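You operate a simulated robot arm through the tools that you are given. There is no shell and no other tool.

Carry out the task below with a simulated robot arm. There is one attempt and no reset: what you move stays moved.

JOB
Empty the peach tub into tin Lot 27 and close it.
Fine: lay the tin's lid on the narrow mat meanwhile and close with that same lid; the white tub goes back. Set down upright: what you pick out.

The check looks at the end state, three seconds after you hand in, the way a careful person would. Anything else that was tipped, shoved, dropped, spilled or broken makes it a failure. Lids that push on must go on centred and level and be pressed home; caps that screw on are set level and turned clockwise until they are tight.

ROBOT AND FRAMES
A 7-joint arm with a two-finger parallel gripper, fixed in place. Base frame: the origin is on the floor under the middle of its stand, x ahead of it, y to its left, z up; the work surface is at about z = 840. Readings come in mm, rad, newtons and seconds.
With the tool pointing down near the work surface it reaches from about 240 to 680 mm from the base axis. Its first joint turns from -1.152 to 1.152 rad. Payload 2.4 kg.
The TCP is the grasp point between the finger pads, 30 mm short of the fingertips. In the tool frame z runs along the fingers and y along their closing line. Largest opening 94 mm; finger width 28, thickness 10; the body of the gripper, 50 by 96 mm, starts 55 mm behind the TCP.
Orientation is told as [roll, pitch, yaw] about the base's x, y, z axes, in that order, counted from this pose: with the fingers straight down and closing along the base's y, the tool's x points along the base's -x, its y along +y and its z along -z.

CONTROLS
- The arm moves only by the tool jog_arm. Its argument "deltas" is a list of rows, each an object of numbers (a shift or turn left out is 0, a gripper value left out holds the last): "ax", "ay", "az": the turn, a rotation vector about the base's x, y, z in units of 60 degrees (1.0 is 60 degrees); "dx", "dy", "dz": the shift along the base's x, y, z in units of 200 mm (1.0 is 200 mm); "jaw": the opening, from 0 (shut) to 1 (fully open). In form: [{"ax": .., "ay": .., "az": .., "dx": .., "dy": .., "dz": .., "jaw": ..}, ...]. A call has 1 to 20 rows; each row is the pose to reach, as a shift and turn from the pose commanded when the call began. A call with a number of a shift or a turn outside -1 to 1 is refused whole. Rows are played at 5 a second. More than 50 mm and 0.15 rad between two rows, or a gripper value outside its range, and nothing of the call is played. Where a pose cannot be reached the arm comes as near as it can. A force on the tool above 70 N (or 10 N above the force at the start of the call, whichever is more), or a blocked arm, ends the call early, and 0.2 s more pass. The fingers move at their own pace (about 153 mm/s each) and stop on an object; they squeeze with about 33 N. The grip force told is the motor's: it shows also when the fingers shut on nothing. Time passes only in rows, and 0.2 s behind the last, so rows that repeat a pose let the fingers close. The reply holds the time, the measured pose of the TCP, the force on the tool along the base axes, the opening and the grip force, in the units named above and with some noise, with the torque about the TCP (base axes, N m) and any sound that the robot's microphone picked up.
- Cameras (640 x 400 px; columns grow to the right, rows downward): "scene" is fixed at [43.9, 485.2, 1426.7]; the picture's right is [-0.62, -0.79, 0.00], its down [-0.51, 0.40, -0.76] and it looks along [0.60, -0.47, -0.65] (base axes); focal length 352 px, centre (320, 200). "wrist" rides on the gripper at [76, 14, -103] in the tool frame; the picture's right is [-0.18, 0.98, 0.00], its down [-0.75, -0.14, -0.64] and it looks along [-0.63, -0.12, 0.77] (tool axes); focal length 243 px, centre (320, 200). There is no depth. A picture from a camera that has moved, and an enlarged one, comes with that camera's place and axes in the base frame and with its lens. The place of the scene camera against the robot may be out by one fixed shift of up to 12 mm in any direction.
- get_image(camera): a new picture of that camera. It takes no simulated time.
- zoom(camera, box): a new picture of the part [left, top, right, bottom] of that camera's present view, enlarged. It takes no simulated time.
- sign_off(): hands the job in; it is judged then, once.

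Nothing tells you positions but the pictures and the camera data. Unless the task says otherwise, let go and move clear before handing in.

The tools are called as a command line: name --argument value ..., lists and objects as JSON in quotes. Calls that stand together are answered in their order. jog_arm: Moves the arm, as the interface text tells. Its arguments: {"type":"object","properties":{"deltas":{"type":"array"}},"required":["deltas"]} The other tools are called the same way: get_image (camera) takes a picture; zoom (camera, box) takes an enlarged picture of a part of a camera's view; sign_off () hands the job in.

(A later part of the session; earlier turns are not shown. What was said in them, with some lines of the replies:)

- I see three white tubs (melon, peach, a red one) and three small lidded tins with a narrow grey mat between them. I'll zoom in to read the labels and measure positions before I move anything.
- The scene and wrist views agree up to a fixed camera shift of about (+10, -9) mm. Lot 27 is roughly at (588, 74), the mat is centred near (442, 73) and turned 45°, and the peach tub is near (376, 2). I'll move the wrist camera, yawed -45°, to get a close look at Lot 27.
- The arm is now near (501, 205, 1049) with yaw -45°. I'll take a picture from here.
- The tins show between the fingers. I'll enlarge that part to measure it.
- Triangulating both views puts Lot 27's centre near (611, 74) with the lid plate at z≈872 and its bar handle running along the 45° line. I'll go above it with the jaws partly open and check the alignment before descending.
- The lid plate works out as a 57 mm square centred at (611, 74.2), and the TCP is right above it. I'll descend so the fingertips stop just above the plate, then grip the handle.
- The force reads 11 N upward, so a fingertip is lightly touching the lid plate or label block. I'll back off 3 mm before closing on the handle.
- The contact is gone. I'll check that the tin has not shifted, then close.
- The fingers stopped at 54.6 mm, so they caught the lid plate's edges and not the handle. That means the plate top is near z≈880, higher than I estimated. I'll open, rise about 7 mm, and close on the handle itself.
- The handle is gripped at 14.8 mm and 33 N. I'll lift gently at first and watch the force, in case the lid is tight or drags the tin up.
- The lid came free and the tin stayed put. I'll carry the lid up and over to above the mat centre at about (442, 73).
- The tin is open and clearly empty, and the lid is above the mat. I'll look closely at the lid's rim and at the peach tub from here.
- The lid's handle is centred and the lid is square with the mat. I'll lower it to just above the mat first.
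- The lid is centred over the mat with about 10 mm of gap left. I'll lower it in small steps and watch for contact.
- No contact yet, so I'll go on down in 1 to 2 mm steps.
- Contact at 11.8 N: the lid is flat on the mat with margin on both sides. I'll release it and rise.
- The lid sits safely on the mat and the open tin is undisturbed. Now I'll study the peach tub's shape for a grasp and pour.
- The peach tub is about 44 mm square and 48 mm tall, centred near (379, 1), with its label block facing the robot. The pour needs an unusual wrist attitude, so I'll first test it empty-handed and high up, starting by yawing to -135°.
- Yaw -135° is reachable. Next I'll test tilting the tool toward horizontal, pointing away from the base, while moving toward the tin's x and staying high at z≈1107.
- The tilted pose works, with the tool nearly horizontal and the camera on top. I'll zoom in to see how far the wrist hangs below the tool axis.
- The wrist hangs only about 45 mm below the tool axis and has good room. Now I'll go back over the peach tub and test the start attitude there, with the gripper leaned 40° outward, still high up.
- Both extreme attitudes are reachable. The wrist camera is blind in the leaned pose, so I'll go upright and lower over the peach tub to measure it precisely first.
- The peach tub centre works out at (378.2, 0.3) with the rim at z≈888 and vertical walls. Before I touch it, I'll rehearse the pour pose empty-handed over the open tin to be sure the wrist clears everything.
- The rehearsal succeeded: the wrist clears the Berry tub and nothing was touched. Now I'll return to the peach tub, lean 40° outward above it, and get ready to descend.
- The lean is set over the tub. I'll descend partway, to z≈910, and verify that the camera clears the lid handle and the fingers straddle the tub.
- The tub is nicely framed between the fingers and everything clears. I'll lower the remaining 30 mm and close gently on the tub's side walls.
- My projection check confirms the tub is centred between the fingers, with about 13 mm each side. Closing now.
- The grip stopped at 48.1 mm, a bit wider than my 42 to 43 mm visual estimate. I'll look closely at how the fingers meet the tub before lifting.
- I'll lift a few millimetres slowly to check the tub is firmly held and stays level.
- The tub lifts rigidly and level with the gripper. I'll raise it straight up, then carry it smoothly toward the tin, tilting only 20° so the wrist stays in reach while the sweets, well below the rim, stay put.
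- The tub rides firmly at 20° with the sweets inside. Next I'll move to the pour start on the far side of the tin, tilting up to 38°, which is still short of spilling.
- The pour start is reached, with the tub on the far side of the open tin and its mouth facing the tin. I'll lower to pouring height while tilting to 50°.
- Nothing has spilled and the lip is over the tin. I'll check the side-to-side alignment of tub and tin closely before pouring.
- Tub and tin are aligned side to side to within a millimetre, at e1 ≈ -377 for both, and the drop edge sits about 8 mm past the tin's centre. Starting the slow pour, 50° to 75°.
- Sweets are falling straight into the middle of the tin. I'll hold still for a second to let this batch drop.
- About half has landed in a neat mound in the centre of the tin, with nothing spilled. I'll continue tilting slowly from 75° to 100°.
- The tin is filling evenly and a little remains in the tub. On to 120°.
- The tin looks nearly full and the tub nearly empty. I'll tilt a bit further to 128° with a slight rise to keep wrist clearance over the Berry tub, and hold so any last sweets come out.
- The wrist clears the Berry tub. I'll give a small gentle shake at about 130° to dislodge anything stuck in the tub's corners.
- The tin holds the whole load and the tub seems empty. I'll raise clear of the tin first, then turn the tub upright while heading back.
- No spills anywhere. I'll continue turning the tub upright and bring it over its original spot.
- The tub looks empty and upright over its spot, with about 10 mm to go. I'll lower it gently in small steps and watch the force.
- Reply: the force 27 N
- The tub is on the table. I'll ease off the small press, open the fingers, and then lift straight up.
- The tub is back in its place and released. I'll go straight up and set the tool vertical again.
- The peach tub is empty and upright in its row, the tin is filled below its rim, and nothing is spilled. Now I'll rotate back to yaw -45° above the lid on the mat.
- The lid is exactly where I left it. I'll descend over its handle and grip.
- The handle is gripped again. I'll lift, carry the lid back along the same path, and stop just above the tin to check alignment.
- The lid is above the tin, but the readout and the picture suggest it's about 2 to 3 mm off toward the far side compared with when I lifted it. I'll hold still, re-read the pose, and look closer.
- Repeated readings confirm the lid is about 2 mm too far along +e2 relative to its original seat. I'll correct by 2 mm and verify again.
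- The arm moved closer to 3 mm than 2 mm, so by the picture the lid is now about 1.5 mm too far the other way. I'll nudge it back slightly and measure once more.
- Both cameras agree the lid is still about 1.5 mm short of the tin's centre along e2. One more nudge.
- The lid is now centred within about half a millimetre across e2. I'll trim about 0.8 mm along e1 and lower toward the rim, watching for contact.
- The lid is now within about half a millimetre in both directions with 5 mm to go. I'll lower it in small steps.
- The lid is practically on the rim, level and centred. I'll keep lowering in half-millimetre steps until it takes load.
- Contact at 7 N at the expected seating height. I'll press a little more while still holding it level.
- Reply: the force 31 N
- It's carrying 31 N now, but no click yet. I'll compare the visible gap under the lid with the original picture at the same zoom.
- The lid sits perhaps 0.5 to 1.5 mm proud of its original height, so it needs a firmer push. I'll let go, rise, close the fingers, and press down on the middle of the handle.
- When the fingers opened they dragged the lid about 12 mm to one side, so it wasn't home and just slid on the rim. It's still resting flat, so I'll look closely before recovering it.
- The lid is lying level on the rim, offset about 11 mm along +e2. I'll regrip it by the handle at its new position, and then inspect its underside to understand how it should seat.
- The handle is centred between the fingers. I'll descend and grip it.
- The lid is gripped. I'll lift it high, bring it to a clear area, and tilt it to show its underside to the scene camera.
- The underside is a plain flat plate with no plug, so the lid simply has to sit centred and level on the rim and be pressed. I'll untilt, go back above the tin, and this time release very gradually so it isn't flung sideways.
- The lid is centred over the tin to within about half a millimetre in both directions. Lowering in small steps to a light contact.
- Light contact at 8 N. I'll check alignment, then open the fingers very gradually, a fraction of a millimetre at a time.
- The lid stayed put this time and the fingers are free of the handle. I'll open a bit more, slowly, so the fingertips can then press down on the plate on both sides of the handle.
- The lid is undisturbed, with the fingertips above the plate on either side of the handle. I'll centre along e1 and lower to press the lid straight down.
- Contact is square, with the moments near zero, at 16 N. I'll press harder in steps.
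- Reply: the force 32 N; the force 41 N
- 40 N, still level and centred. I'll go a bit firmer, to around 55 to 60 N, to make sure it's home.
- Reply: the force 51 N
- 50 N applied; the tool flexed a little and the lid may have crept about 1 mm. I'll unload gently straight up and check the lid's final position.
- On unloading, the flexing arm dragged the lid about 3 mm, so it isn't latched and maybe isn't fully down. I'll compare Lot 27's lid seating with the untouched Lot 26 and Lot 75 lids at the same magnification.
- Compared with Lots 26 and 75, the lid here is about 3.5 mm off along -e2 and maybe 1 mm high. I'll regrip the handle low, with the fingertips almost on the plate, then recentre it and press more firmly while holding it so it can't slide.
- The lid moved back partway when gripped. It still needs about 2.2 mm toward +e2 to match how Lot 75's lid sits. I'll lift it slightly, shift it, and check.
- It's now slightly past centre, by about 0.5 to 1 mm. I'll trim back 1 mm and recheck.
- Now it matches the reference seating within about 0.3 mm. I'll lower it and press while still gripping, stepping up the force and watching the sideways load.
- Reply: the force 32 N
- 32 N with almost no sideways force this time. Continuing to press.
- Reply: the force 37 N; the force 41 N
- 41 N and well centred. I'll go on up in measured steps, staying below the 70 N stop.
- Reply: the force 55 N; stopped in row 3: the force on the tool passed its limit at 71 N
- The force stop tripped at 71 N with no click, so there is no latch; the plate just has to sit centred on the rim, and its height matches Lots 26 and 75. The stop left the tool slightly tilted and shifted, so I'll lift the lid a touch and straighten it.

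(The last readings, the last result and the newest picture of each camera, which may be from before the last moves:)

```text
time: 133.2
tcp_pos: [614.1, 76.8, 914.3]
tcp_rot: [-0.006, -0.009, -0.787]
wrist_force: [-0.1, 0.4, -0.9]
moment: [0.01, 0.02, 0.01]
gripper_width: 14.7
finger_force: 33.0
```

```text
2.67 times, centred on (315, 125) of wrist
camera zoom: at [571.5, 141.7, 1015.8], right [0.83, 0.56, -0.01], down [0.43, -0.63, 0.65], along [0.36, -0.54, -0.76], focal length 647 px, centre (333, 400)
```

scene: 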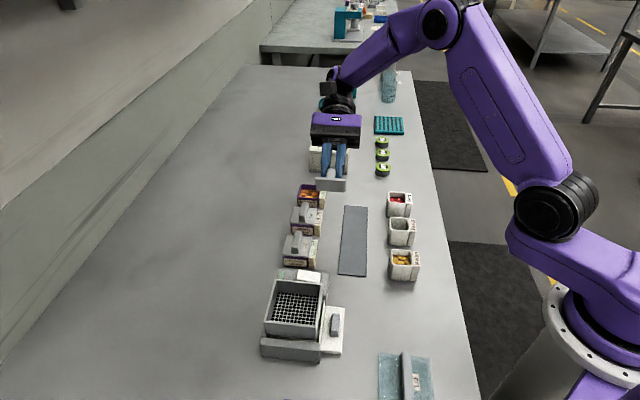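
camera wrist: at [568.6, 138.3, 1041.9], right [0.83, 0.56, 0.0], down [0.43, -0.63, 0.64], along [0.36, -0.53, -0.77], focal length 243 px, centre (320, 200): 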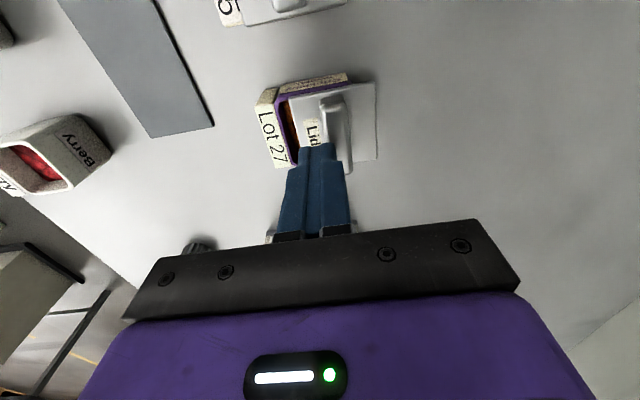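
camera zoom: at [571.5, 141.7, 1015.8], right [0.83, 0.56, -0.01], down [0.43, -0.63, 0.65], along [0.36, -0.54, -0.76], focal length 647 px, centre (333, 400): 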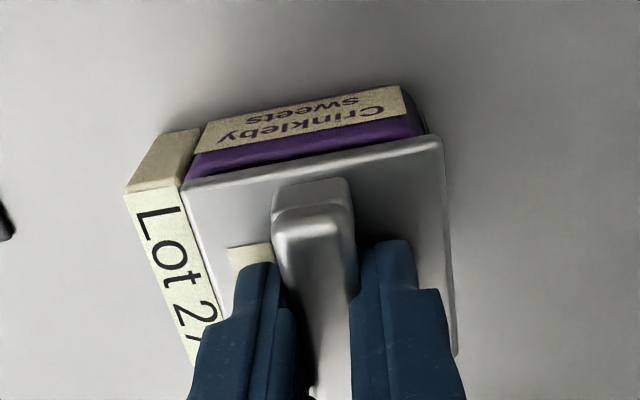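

The tool still has a slight tilt, because I need to apply the correction in the yawed frame. I'll straighten it properly and recentre by about 1 mm.

jog_arm --deltas '[{"ax": 0.005, "ay": 0.001, "dx": -0.0018, "dy": -0.0018}, {"ax": 0.0101, "ay": 0.002, "az": 0.0015, "dx": -0.0035, "dy": -0.0035}, {"ax": 0.0101, "ay": 0.002, "az": 0.0015, "dx": -0.0035, "dy": -0.0035}]'

jog_arm --deltas '[{}]'

zoom --camera "scene" --box '[290, 172, 340, 217]'

zoom --camera "wrist" --box '[230, 50, 400, 200]'

```text
time: 134.0
tcp_pos: [613.6, 76.7, 914.5]
tcp_rot: [-0.003, 0.003, -0.785]
wrist_force: [0.5, 0.1, -1.2]
moment: [0.0, 0.0, -0.01]
gripper_width: 14.5
finger_force: 33.3
```

```text
time: 134.4
tcp_pos: [613.5, 76.7, 914.1]
tcp_rot: [-0.001, 0.001, -0.784]
wrist_force: [-0.2, -0.9, -0.1]
moment: [0.01, -0.01, 0.02]
gripper_width: 14.5
finger_force: 33.0
```

```text
8.89 times, centred on (315, 194) of scene
camera zoom: at [43.9, 485.2, 1426.7], right [-0.62, -0.79, 0.0], down [-0.51, 0.4, -0.76], along [0.6, -0.47, -0.65], focal length 3128 px, centre (364, 249)
```

zoom: 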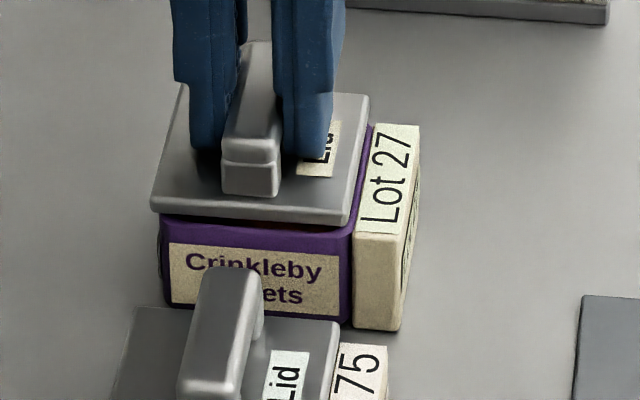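

```text
2.67 times, centred on (315, 125) of wrist
camera zoom: at [571.1, 140.2, 1016.3], right [0.83, 0.56, 0.0], down [0.43, -0.63, 0.64], along [0.36, -0.53, -0.77], focal length 647 px, centre (333, 400)
```

zoom: 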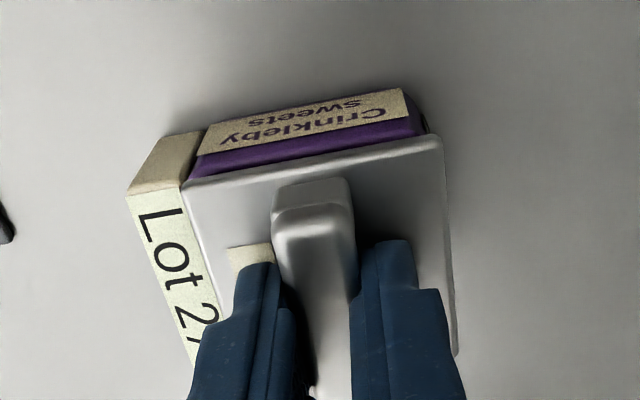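

The tool is level again. Both views say the lid should move about 1.1 mm along -e2 and 1.2 mm along +e1, so I'll make that trim.

jog_arm --deltas '[{"dx": -0.004, "dy": 0.0002}, {"dx": -0.0081, "dy": 0.0004}, {"dx": -0.0081, "dy": 0.0004}]'

jog_arm --deltas '[{}]'

zoom --camera "scene" --box '[290, 172, 340, 217]'

zoom --camera "wrist" --box '[230, 50, 400, 200]'

```text
time: 135.2
tcp_pos: [611.0, 77.1, 914.1]
tcp_rot: [-0.001, 0.002, -0.787]
wrist_force: [-0.4, 0.5, -0.5]
moment: [-0.03, 0.02, -0.02]
gripper_width: 14.8
finger_force: 33.0
```

```text
time: 135.6
tcp_pos: [611.5, 78.1, 913.7]
tcp_rot: [-0.003, 0.001, -0.784]
wrist_force: [0.6, 0.0, -0.1]
moment: [0.03, 0.0, 0.0]
gripper_width: 14.6
finger_force: 33.3
```

```text
8.89 times, centred on (315, 194) of scene
camera zoom: at [43.9, 485.2, 1426.7], right [-0.62, -0.79, 0.0], down [-0.51, 0.4, -0.76], along [0.6, -0.47, -0.65], focal length 3128 px, centre (364, 249)
```

zoom: 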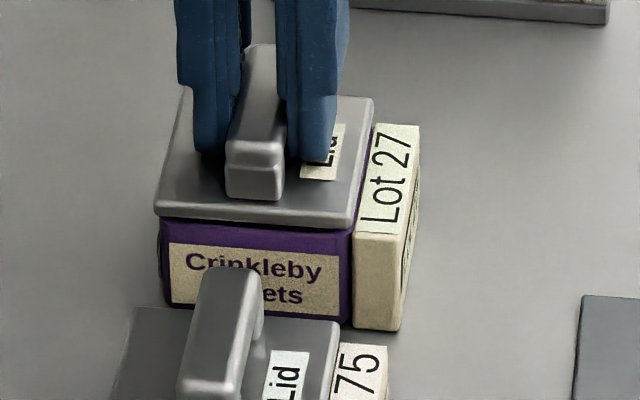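

```text
2.67 times, centred on (315, 125) of wrist
camera zoom: at [569.6, 140.0, 1016.0], right [0.83, 0.56, 0.0], down [0.43, -0.63, 0.64], along [0.36, -0.53, -0.77], focal length 647 px, centre (333, 400)
```

zoom: 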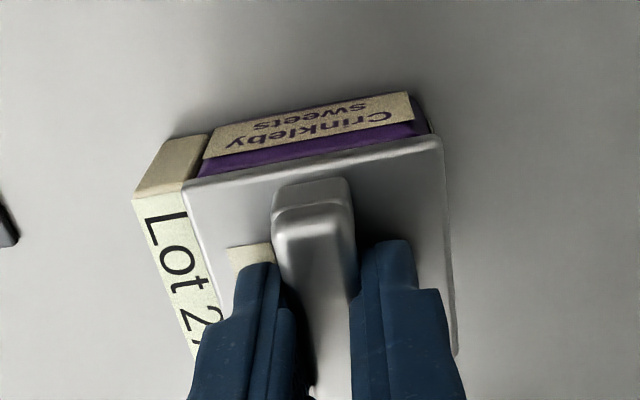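

Across e2 it's now spot on; along e1 it could use another 0.7 mm or so. I'll trim that and then lower it to light contact.

jog_arm --deltas '[{"dx": -0.0015, "dy": 0.0015}, {"dx": -0.0028, "dy": 0.0028}, {"dx": -0.0028, "dy": 0.0028, "dz": -0.003}, {"dx": -0.0028, "dy": 0.0028, "dz": -0.006}]'

jog_arm --deltas '[{"dz": -0.003}, {"dz": -0.003}]'

jog_arm --deltas '[{"dz": -0.003}, {"dz": -0.003}]'

```text
time: 136.6
tcp_pos: [609.9, 78.5, 912.4]
tcp_rot: [-0.003, 0.003, -0.787]
wrist_force: [-0.2, 0.0, 0.5]
moment: [0.03, 0.01, 0.01]
gripper_width: 15.0
finger_force: 32.8
```

```text
time: 137.2
tcp_pos: [610.9, 77.2, 912.2]
tcp_rot: [-0.001, 0.002, -0.784]
wrist_force: [0.2, 0.6, 0.2]
moment: [0.0, -0.04, 0.03]
gripper_width: 15.0
finger_force: 33.0
```

```text
time: 137.8
tcp_pos: [610.7, 75.9, 912.2]
tcp_rot: [0.0, -0.003, -0.784]
wrist_force: [-1.1, -0.3, 5.3]
moment: [-0.13, -0.1, -0.01]
gripper_width: 14.6
finger_force: 32.5
```

Contact at 5 N. I'll check the placement before a moderate press.

zoom --camera "scene" --box '[290, 172, 340, 217]'

zoom --camera "wrist" --box '[230, 50, 400, 200]'

```text
8.89 times, centred on (315, 194) of scene
camera zoom: at [43.8, 485.1, 1426.7], right [-0.62, -0.79, 0.0], down [-0.51, 0.4, -0.76], along [0.6, -0.47, -0.65], focal length 3128 px, centre (364, 249)
```

zoom: 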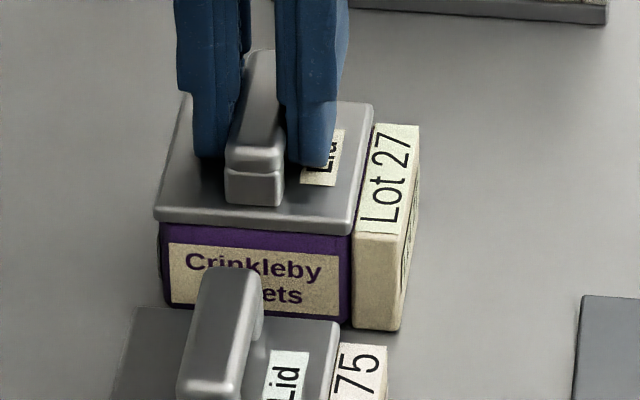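

```text
2.67 times, centred on (315, 125) of wrist
camera zoom: at [569.4, 140.1, 1014.1], right [0.83, 0.56, 0.0], down [0.43, -0.63, 0.64], along [0.36, -0.53, -0.77], focal length 647 px, centre (333, 400)
```

zoom: 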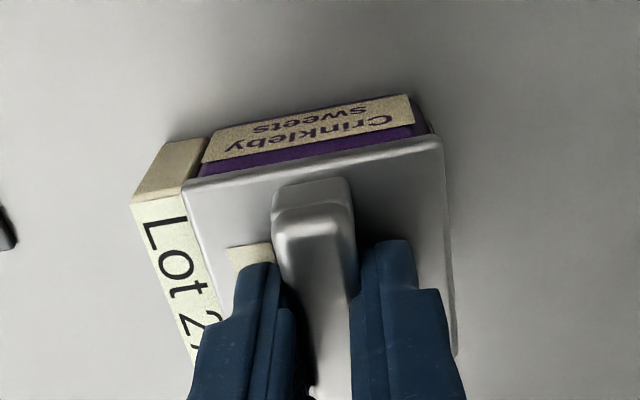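

The lid matches the reference seating closely; along e1 it's perhaps 0.7 mm short. I'll make one small adjustment, then press moderately.

jog_arm --deltas '[{"dz": 0.006}, {"dz": 0.006, "dx": -0.0025, "dy": 0.0025}, {"dz": 0.006, "dx": -0.0045, "dy": 0.0045}, {"dz": 0.006, "dx": -0.0045, "dy": 0.0045}]'

zoom --camera "wrist" --box '[230, 50, 400, 200]'

zoom --camera "scene" --box '[290, 172, 340, 217]'

```text
time: 138.8
tcp_pos: [611.6, 78.6, 912.4]
tcp_rot: [-0.001, 0.002, -0.786]
wrist_force: [-0.4, 0.1, 0.5]
moment: [0.05, -0.04, -0.03]
gripper_width: 14.9
finger_force: 33.3
```

```text
2.67 times, centred on (315, 125) of wrist
camera zoom: at [568.6, 141.5, 1014.3], right [0.83, 0.56, 0.0], down [0.43, -0.63, 0.64], along [0.36, -0.53, -0.77], focal length 647 px, centre (333, 400)
```

zoom: 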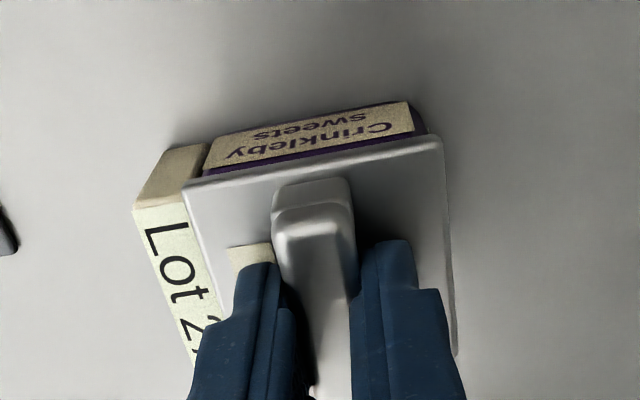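

```text
8.89 times, centred on (315, 194) of scene
camera zoom: at [43.9, 485.1, 1426.7], right [-0.62, -0.79, 0.0], down [-0.51, 0.4, -0.76], along [0.6, -0.47, -0.65], focal length 3128 px, centre (364, 249)
```

zoom: 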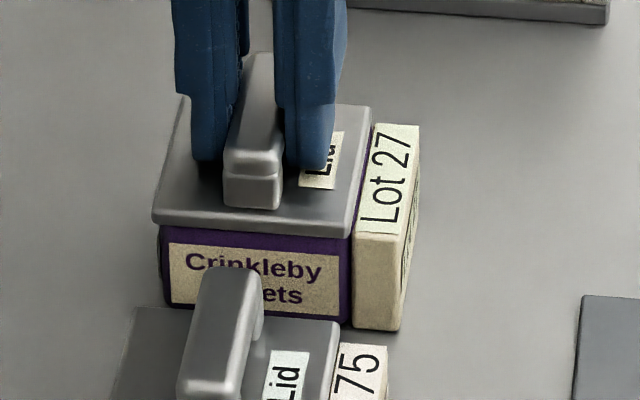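

Both cameras now show the same lid-to-label relations as on the untouched tins. I'll press down to about 25 to 30 N, still gripping.

jog_arm --deltas '[{"dz": -0.004}, {"dz": -0.008}, {"dz": -0.008}]'

jog_arm --deltas '[{"dz": -0.004}, {"dz": -0.006}, {"dz": -0.006}]'

zoom --camera "scene" --box '[290, 172, 340, 217]'

```text
time: 139.6
tcp_pos: [611.8, 79.7, 911.4]
tcp_rot: [0.001, -0.001, -0.787]
wrist_force: [-2.5, 0.1, 13.4]
moment: [-0.06, 0.03, 0.0]
gripper_width: 14.6
finger_force: 33.0
```

```text
time: 140.4
tcp_pos: [611.9, 79.3, 912.3]
tcp_rot: [0.004, 0.0, -0.785]
wrist_force: [-1.5, 1.8, 27.6]
moment: [-0.02, 0.08, 0.0]
gripper_width: 14.8
finger_force: 32.8
```

```text
8.89 times, centred on (315, 194) of scene
camera zoom: at [43.3, 485.1, 1426.7], right [-0.62, -0.79, 0.0], down [-0.51, 0.4, -0.76], along [0.6, -0.47, -0.65], focal length 3128 px, centre (364, 249)
```

zoom: 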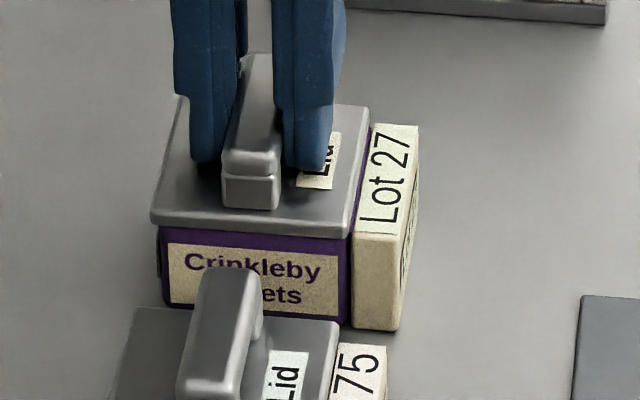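

27 N with negligible side load and good alignment. Now I'll ease to a light contact and release very gradually again.

jog_arm --deltas '[{"dz": 0.004}, {"dz": 0.008}, {"dz": 0.008}]'

zoom --camera "scene" --box '[290, 172, 340, 217]'

zoom --camera "wrist" --box '[230, 50, 400, 200]'

```text
time: 141.2
tcp_pos: [610.5, 79.9, 910.8]
tcp_rot: [-0.001, 0.001, -0.786]
wrist_force: [6.6, -0.1, 18.4]
moment: [-0.14, -0.29, 0.02]
gripper_width: 14.7
finger_force: 33.4
```

```text
8.89 times, centred on (315, 194) of scene
camera zoom: at [43.7, 485.1, 1426.7], right [-0.62, -0.79, 0.0], down [-0.51, 0.4, -0.76], along [0.6, -0.47, -0.65], focal length 3128 px, centre (364, 249)
```

zoom: 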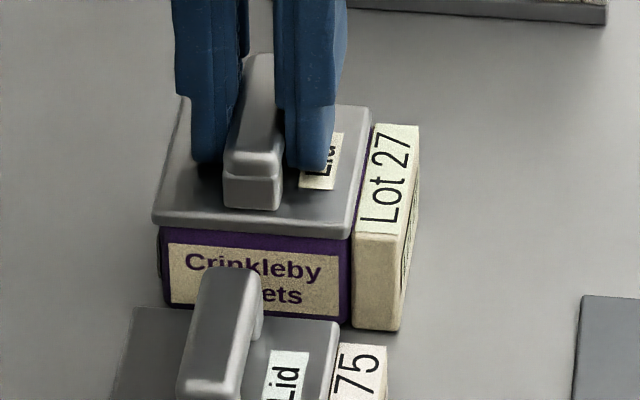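

```text
2.67 times, centred on (315, 125) of wrist
camera zoom: at [568.4, 141.3, 1013.7], right [0.83, 0.56, 0.0], down [0.43, -0.63, 0.64], along [0.36, -0.53, -0.77], focal length 647 px, centre (333, 400)
```

zoom: 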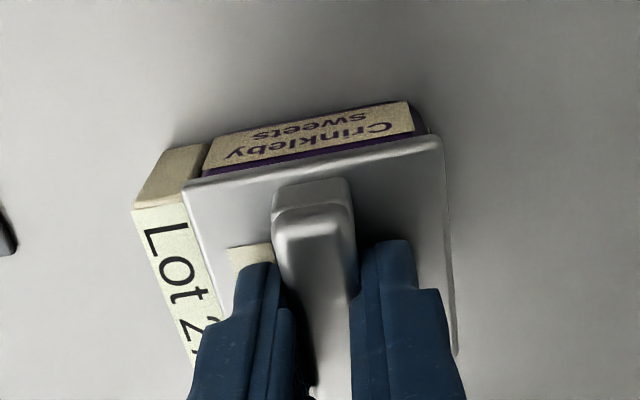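

jog_arm --deltas '[{"dz": 0.003}, {"dz": 0.004}]'

jog_arm --deltas '[{}]'

```text
time: 141.8
tcp_pos: [609.5, 78.6, 912.6]
tcp_rot: [-0.004, 0.004, -0.787]
wrist_force: [2.1, -1.6, 8.0]
moment: [-0.11, -0.28, 0.02]
gripper_width: 14.9
finger_force: 32.8
```

```text
time: 142.2
tcp_pos: [609.3, 79.5, 911.1]
tcp_rot: [-0.004, 0.004, -0.783]
wrist_force: [-0.2, -1.4, 5.2]
moment: [-0.11, -0.1, -0.02]
gripper_width: 15.0
finger_force: 33.0
```

The side load is gone and 5 N of contact remains. I'll check the picture, then open gradually.

zoom --camera "scene" --box '[290, 172, 340, 217]'

jog_arm --deltas '[{"jaw": 0.1}, {"jaw": 0.13}, {"jaw": 0.145}, {"jaw": 0.15}, {"jaw": 0.153}, {"jaw": 0.156}, {"jaw": 0.158}, {"jaw": 0.16}, {"jaw": 0.162}, {"jaw": 0.164}, {"jaw": 0.167}, {"jaw": 0.17}, {"jaw": 0.175}, {"jaw": 0.18}]'

zoom --camera "scene" --box '[290, 172, 340, 217]'

zoom --camera "wrist" --box '[230, 50, 400, 200]'

```text
8.89 times, centred on (315, 194) of scene
camera zoom: at [43.8, 485.1, 1426.7], right [-0.62, -0.79, 0.0], down [-0.51, 0.4, -0.76], along [0.6, -0.47, -0.65], focal length 3128 px, centre (364, 249)
```

zoom: 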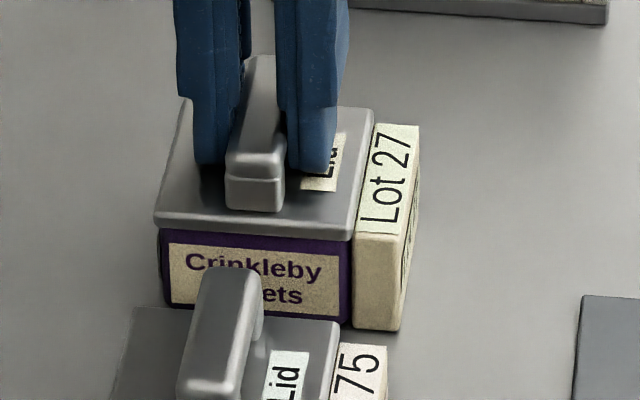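

```text
time: 145.2
tcp_pos: [610.3, 79.1, 913.4]
tcp_rot: [-0.002, 0.001, -0.783]
wrist_force: [0.3, -0.2, 0.5]
moment: [0.03, -0.02, 0.0]
gripper_width: 17.1
finger_force: 0.1
```

```text
8.89 times, centred on (315, 194) of scene
camera zoom: at [43.9, 485.2, 1426.7], right [-0.62, -0.79, 0.0], down [-0.51, 0.4, -0.76], along [0.6, -0.47, -0.65], focal length 3128 px, centre (364, 249)
```

zoom: 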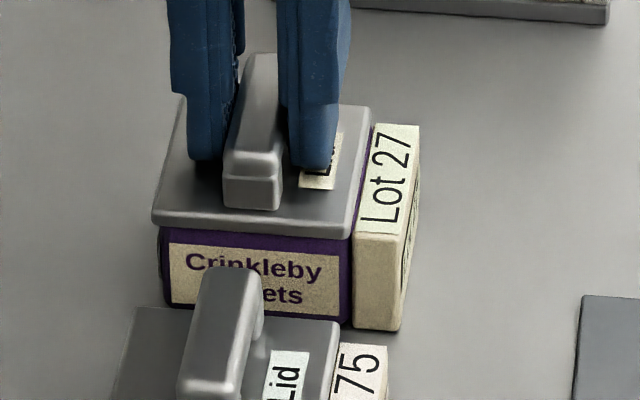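

```text
2.67 times, centred on (315, 125) of wrist
camera zoom: at [568.5, 141.7, 1014.8], right [0.83, 0.56, 0.0], down [0.43, -0.63, 0.64], along [0.36, -0.53, -0.77], focal length 647 px, centre (333, 400)
```

zoom: 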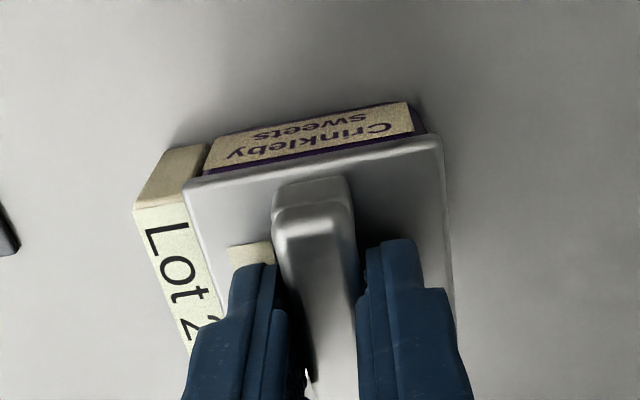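

The lid stayed in place, seated like the reference lids. I'll open a bit more and then rise straight up.

jog_arm --deltas '[{"jaw": 0.19}, {"jaw": 0.2}, {"jaw": 0.215}, {"jaw": 0.23}, {"jaw": 0.25}, {"jaw": 0.27}, {"jaw": 0.3}]'

zoom --camera "scene" --box '[290, 172, 340, 217]'

jog_arm --deltas '[{"dz": 0.01}, {"dz": 0.03}, {"dz": 0.08}, {"dz": 0.15}, {"dz": 0.25}, {"dz": 0.25}]'

zoom --camera "scene" --box '[290, 172, 340, 217]'

zoom --camera "wrist" --box '[230, 50, 400, 200]'

```text
time: 146.8
tcp_pos: [610.2, 78.8, 912.5]
tcp_rot: [-0.002, 0.002, -0.787]
wrist_force: [-0.1, 0.0, 0.6]
moment: [0.0, -0.03, -0.01]
gripper_width: 27.8
finger_force: 0.1
```

```text
8.89 times, centred on (315, 194) of scene
camera zoom: at [43.9, 485.2, 1426.7], right [-0.62, -0.79, 0.0], down [-0.51, 0.4, -0.76], along [0.6, -0.47, -0.65], focal length 3128 px, centre (364, 249)
```

zoom: 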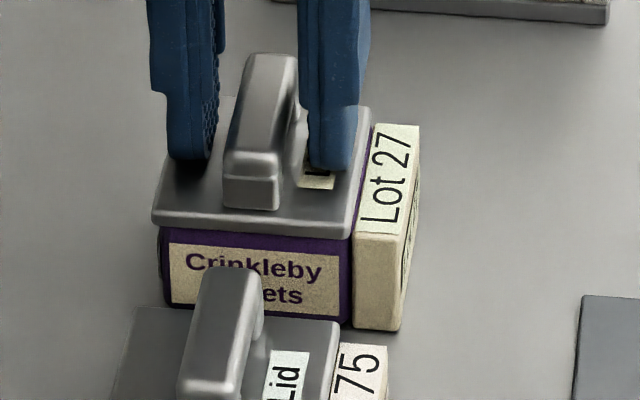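

```text
time: 148.2
tcp_pos: [611.6, 77.5, 960.9]
tcp_rot: [-0.001, -0.001, -0.787]
wrist_force: [0.1, -1.4, -0.8]
moment: [-0.01, 0.05, -0.01]
gripper_width: 28.4
finger_force: 0.1
```

```text
8.89 times, centred on (315, 194) of scene
camera zoom: at [43.9, 485.2, 1426.7], right [-0.62, -0.79, 0.0], down [-0.51, 0.4, -0.76], along [0.6, -0.47, -0.65], focal length 3128 px, centre (364, 249)
```

zoom: 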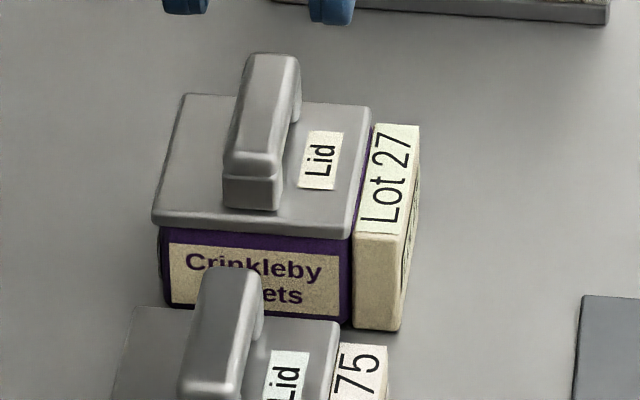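

```text
2.67 times, centred on (315, 125) of wrist
camera zoom: at [568.6, 140.8, 1064.6], right [0.83, 0.56, 0.0], down [0.43, -0.63, 0.64], along [0.36, -0.53, -0.77], focal length 647 px, centre (333, 400)
```

zoom: 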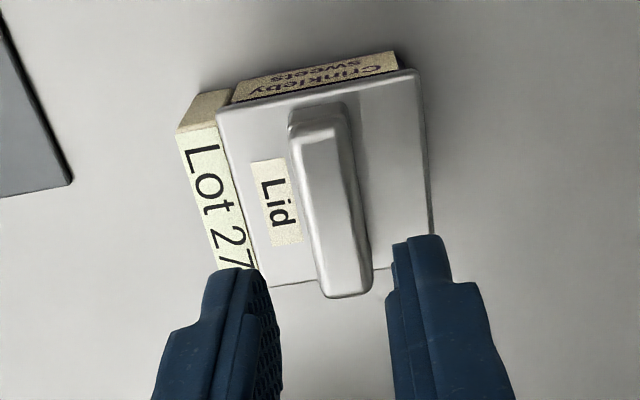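

The lid is seated, level, and matches the reference across e2, but by the wrist camera it's about 1.2 mm too far along +e1. I'll fix this with a feather-light touch: rest both fingertips on the plate, drag it 1.2 mm, and lift off.

jog_arm --deltas '[{"dz": -0.1}, {"dz": -0.18}, {"dz": -0.225}, {"dz": -0.235}, {"dz": -0.235}]'

jog_arm --deltas '[{"dz": -0.005}, {"dz": -0.01}, {"dz": -0.01}]'

jog_arm --deltas '[{"dz": -0.004}, {"dz": -0.004}]'

```text
time: 149.4
tcp_pos: [611.0, 79.3, 915.2]
tcp_rot: [-0.002, 0.003, -0.787]
wrist_force: [0.0, -0.8, 0.4]
moment: [0.02, 0.0, -0.03]
gripper_width: 28.3
finger_force: 0.0
```

```text
time: 150.2
tcp_pos: [609.8, 77.9, 913.9]
tcp_rot: [-0.001, 0.002, -0.785]
wrist_force: [0.5, -0.4, -0.3]
moment: [0.02, 0.0, -0.03]
gripper_width: 28.3
finger_force: 0.0
```

```text
time: 150.8
tcp_pos: [611.4, 78.6, 912.3]
tcp_rot: [-0.002, 0.001, -0.784]
wrist_force: [0.5, 0.4, -0.4]
moment: [0.04, 0.02, -0.03]
gripper_width: 28.1
finger_force: 0.0
```

jog_arm --deltas '[{"dz": -0.003}, {"dz": -0.003}]'

jog_arm --deltas '[{"dz": -0.003}, {"dz": -0.003}]'

```text
time: 151.4
tcp_pos: [609.7, 78.6, 913.4]
tcp_rot: [-0.002, 0.002, -0.784]
wrist_force: [0.3, -0.3, 0.4]
moment: [-0.01, -0.01, 0.02]
gripper_width: 28.1
finger_force: 0.1
```

```text
time: 152.0
tcp_pos: [609.5, 78.3, 912.1]
tcp_rot: [0.0, -0.001, -0.787]
wrist_force: [-0.7, -0.3, 0.5]
moment: [0.0, 0.0, 0.0]
gripper_width: 28.0
finger_force: 0.2
```

jog_arm --deltas '[{"dz": -0.003}, {"dz": -0.003}]'

jog_arm --deltas '[{"dz": -0.003}, {"dz": -0.003}]'

zoom --camera "scene" --box '[290, 172, 340, 217]'

```text
time: 152.6
tcp_pos: [610.9, 79.0, 911.0]
tcp_rot: [-0.001, -0.001, -0.785]
wrist_force: [-1.8, 0.5, 10.6]
moment: [-0.01, 0.11, 0.01]
gripper_width: 28.2
finger_force: 0.0
```

```text
time: 153.2
tcp_pos: [610.8, 78.1, 911.1]
tcp_rot: [0.003, -0.002, -0.786]
wrist_force: [-0.5, 1.5, 19.0]
moment: [0.01, 0.05, 0.03]
gripper_width: 27.8
finger_force: 0.0
```

```text
8.89 times, centred on (315, 194) of scene
camera zoom: at [43.5, 485.1, 1426.7], right [-0.62, -0.79, 0.0], down [-0.51, 0.4, -0.76], along [0.6, -0.47, -0.65], focal length 3128 px, centre (364, 249)
```

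zoom: 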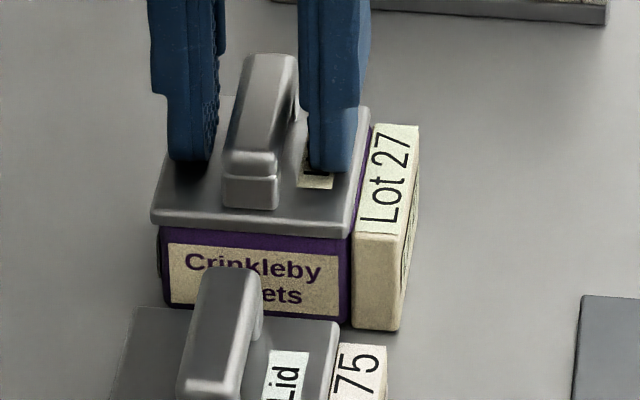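

19 N is more than I want for a drag, so I'll ease to about 8 N and then move 1.3 mm along -e1.

jog_arm --deltas '[{"dz": 0.004}, {"dz": 0.004}]'

jog_arm --deltas '[{"dx": 0.0024, "dy": -0.0024}, {"dx": 0.0046, "dy": -0.0046}, {"dx": 0.0046, "dy": -0.0046}]'

zoom --camera "scene" --box '[290, 172, 340, 217]'

zoom --camera "wrist" --box '[230, 50, 400, 200]'

```text
time: 153.8
tcp_pos: [610.9, 78.4, 910.6]
tcp_rot: [-0.001, 0.0, -0.787]
wrist_force: [2.6, 1.4, 15.6]
moment: [0.03, -0.07, 0.01]
gripper_width: 28.0
finger_force: 0.2
```

```text
time: 154.6
tcp_pos: [610.8, 78.0, 911.6]
tcp_rot: [-0.002, 0.003, -0.785]
wrist_force: [-0.5, 1.8, 14.5]
moment: [0.06, -0.02, -0.01]
gripper_width: 28.2
finger_force: 0.0
```

```text
8.89 times, centred on (315, 194) of scene
camera zoom: at [43.6, 485.2, 1426.7], right [-0.62, -0.79, 0.0], down [-0.51, 0.4, -0.76], along [0.6, -0.47, -0.65], focal length 3128 px, centre (364, 249)
```

zoom: 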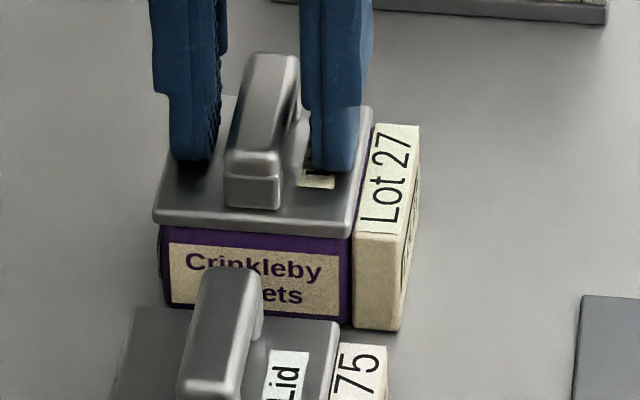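

```text
2.67 times, centred on (315, 125) of wrist
camera zoom: at [568.6, 140.7, 1013.8], right [0.83, 0.56, 0.0], down [0.43, -0.63, 0.64], along [0.36, -0.53, -0.77], focal length 647 px, centre (333, 400)
```

zoom: 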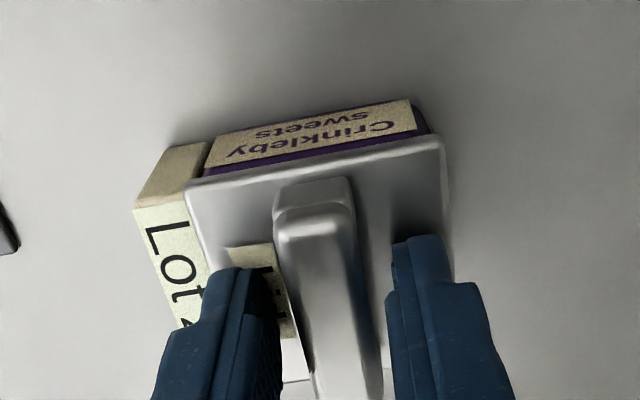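

The lid is now within about 0.4 mm of the reference in both directions, with barely any side force. I'll lift off straight up gently.

jog_arm --deltas '[{"dz": 0.003}, {"dz": 0.006}, {"dz": 0.009}, {"dz": 0.012}, {"dz": 0.02}]'

jog_arm --deltas '[{"dz": 0.03}, {"dz": 0.1}, {"dz": 0.2}, {"dz": 0.2}]'

zoom --camera "scene" --box '[290, 172, 340, 217]'

zoom --camera "wrist" --box '[230, 50, 400, 200]'

```text
time: 155.8
tcp_pos: [610.0, 77.4, 914.4]
tcp_rot: [-0.002, 0.003, -0.785]
wrist_force: [0.0, 1.0, 0.9]
moment: [0.0, -0.02, -0.03]
gripper_width: 28.2
finger_force: 0.0
```

```text
time: 156.8
tcp_pos: [611.8, 77.7, 956.6]
tcp_rot: [-0.001, 0.002, -0.784]
wrist_force: [-0.4, 0.6, -0.1]
moment: [0.0, -0.04, 0.01]
gripper_width: 28.4
finger_force: 0.0
```

```text
8.89 times, centred on (315, 194) of scene
camera zoom: at [43.9, 485.2, 1426.7], right [-0.62, -0.79, 0.0], down [-0.51, 0.4, -0.76], along [0.6, -0.47, -0.65], focal length 3128 px, centre (364, 249)
```

zoom: 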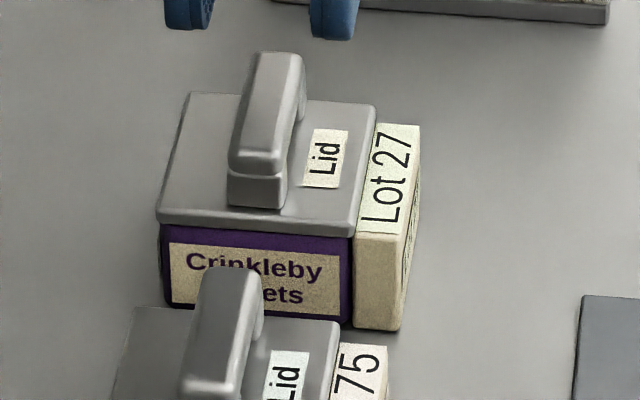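

```text
2.67 times, centred on (315, 125) of wrist
camera zoom: at [569.4, 139.9, 1058.7], right [0.83, 0.56, 0.0], down [0.43, -0.63, 0.64], along [0.36, -0.53, -0.77], focal length 647 px, centre (333, 400)
```

zoom: 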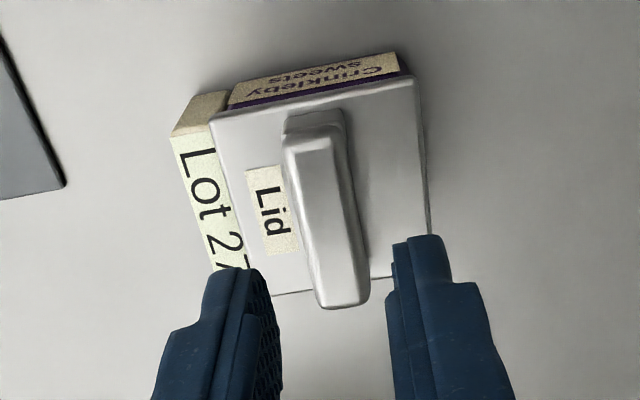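

The lid sits within about 0.6 mm of perfect. I'll compare the height of the lid above the sticker on Lot 27 with Lot 75 at high zoom to confirm it's fully down.

zoom --camera "scene" --box '[304, 190, 334, 212]'

zoom --camera "scene" --box '[298, 216, 328, 238]'

zoom --camera "scene" --box '[290, 246, 320, 268]'

```text
16.00 times, centred on (319, 201) of scene
camera zoom: at [43.9, 485.2, 1426.7], right [-0.62, -0.79, 0.0], down [-0.51, 0.4, -0.76], along [0.6, -0.47, -0.65], focal length 5630 px, centre (336, 184)
```

zoom: 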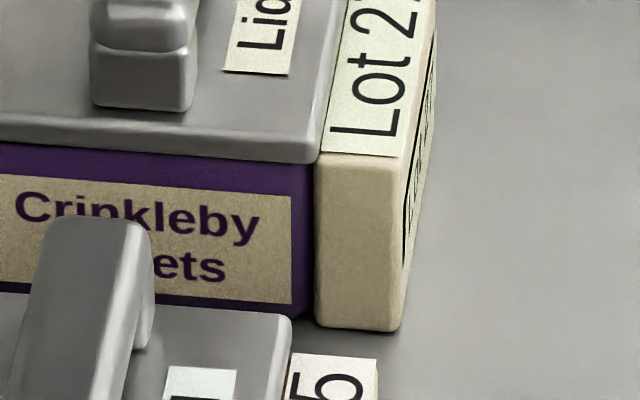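

```text
16.00 times, centred on (313, 227) of scene
camera zoom: at [43.9, 485.2, 1426.7], right [-0.62, -0.79, 0.0], down [-0.51, 0.4, -0.76], along [0.6, -0.47, -0.65], focal length 5630 px, centre (432, -232)
```

zoom: 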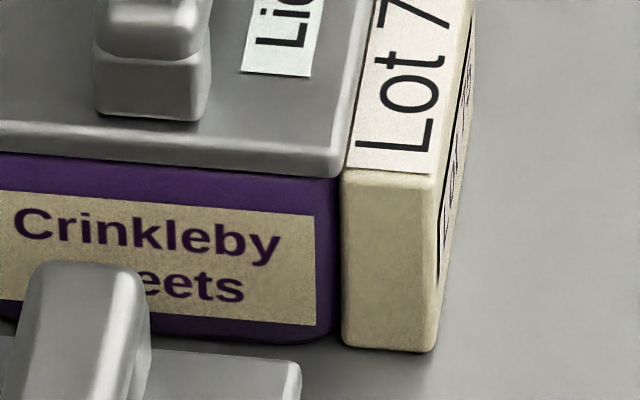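

```text
16.00 times, centred on (305, 257) of scene
camera zoom: at [43.9, 485.2, 1426.7], right [-0.62, -0.79, 0.0], down [-0.51, 0.4, -0.76], along [0.6, -0.47, -0.65], focal length 5630 px, centre (560, -712)
```

zoom: 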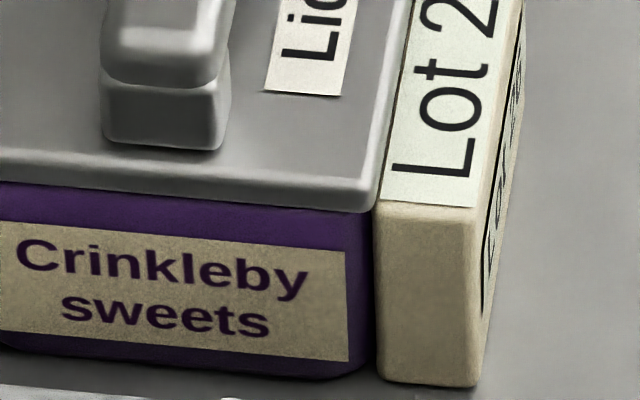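

The lid's height, front edge and side edge all match the untouched tins to within about half a millimetre, so it's fully down, centred and level. I'll raise the arm, move clear, and make a last full inspection.

jog_arm --deltas '[{"dz": 0.15}, {"dz": 0.35}, {"dz": 0.55}, {"dz": 0.75}, {"dz": 0.8, "dx": -0.15}, {"dz": 0.8, "dx": -0.35}, {"dz": 0.8, "dx": -0.55}, {"dz": 0.8, "dx": -0.75}, {"dz": 0.8, "dx": -0.95}, {"dz": 0.8, "dx": -0.95}]'

get_image --camera "scene"

get_image --camera "wrist"

zoom --camera "scene" --box '[270, 170, 440, 290]'

zoom --camera "scene" --box '[280, 170, 340, 220]'

```text
time: 159.0
tcp_pos: [421.7, 77.7, 1114.5]
tcp_rot: [-0.001, 0.003, -0.785]
wrist_force: [-0.3, -0.1, 0.1]
moment: [0.03, -0.02, 0.0]
gripper_width: 28.3
finger_force: 0.1
```

```text
taken
```

scene: 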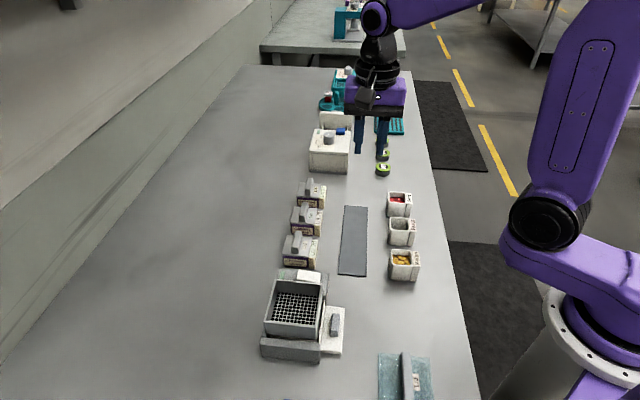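

```text
taken
camera wrist: at [379.6, 141.3, 1216.2], right [0.83, 0.56, 0.0], down [0.43, -0.63, 0.64], along [0.36, -0.53, -0.77], focal length 243 px, centre (320, 200)
```

wrist: 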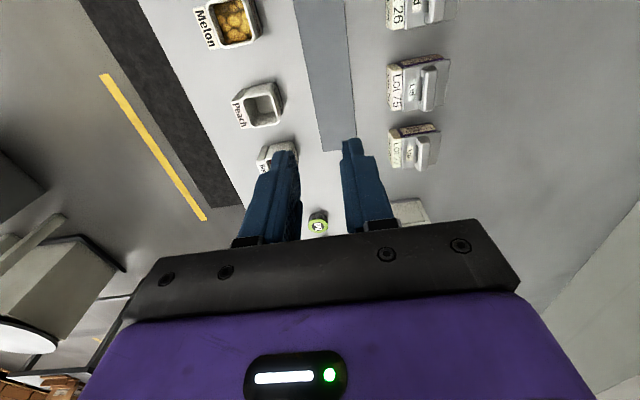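

```text
3.33 times, centred on (355, 230) of scene
camera zoom: at [43.9, 485.2, 1426.7], right [-0.62, -0.79, 0.0], down [-0.51, 0.4, -0.76], along [0.6, -0.47, -0.65], focal length 1173 px, centre (203, 100)
```

zoom: 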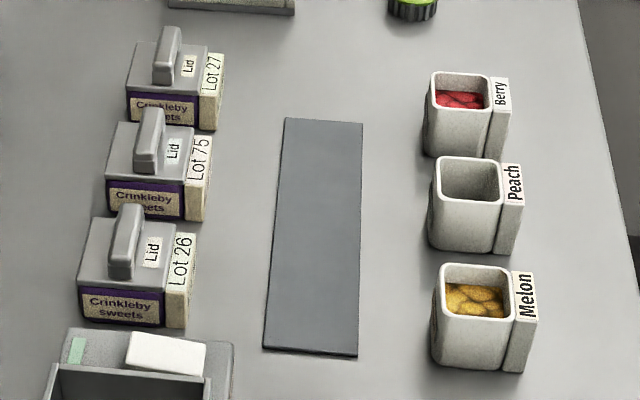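

```text
8.00 times, centred on (310, 195) of scene
camera zoom: at [43.9, 485.2, 1426.7], right [-0.62, -0.79, 0.0], down [-0.51, 0.4, -0.76], along [0.6, -0.47, -0.65], focal length 2815 px, centre (400, 240)
```

zoom: 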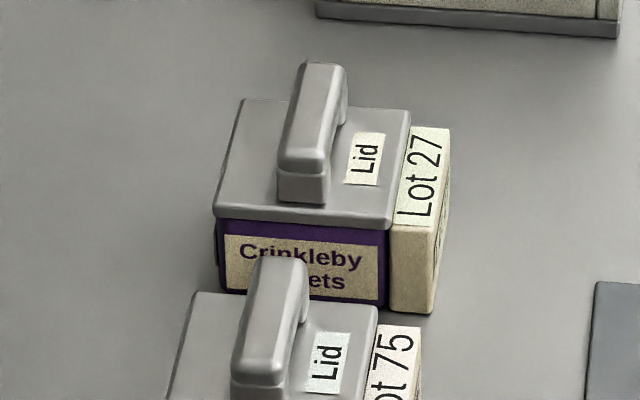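

The peach tub is empty, upright and back in its row. Lot 27 is filled and closed with its own lid, centred and level. The mat is clear, nothing else moved or spilled, and the arm is clear, so I'm handing the job in.

sign_off

```text
The job is handed in.
```

The job is handed in: the peach tub was emptied into tin Lot 27, and the tin is closed with its own lid. I haven't had the result of the check yet.

- **Sweets:** the tub looked empty from above and the sweets sit below the tin's rim. I saw no spills in any picture.
- **Tub:** it is upright, back in its place between Berry and Melon.
- **Lid:** it waited on the narrow mat during the pour and went back on level, about half a millimetre off centre. Its height and edges match the untouched Lot 26 and Lot 75 lids.
- **Pressing home:** the lid is a flat plate with no plug or catch, and pressing never gave a click. I pressed it several times, up to the arm's 70 N stop. After the last re-seating I pressed it to about 27 N.
- **What went wrong on the way:** the lid slid on the rim twice while I was letting go or easing off, by about 11 mm and then 3 mm, so I gripped it again and re-centred it. All this shifted the tin itself by 1 to 2 mm.

Nothing else on the table looked moved, and the arm is clear of the work area.
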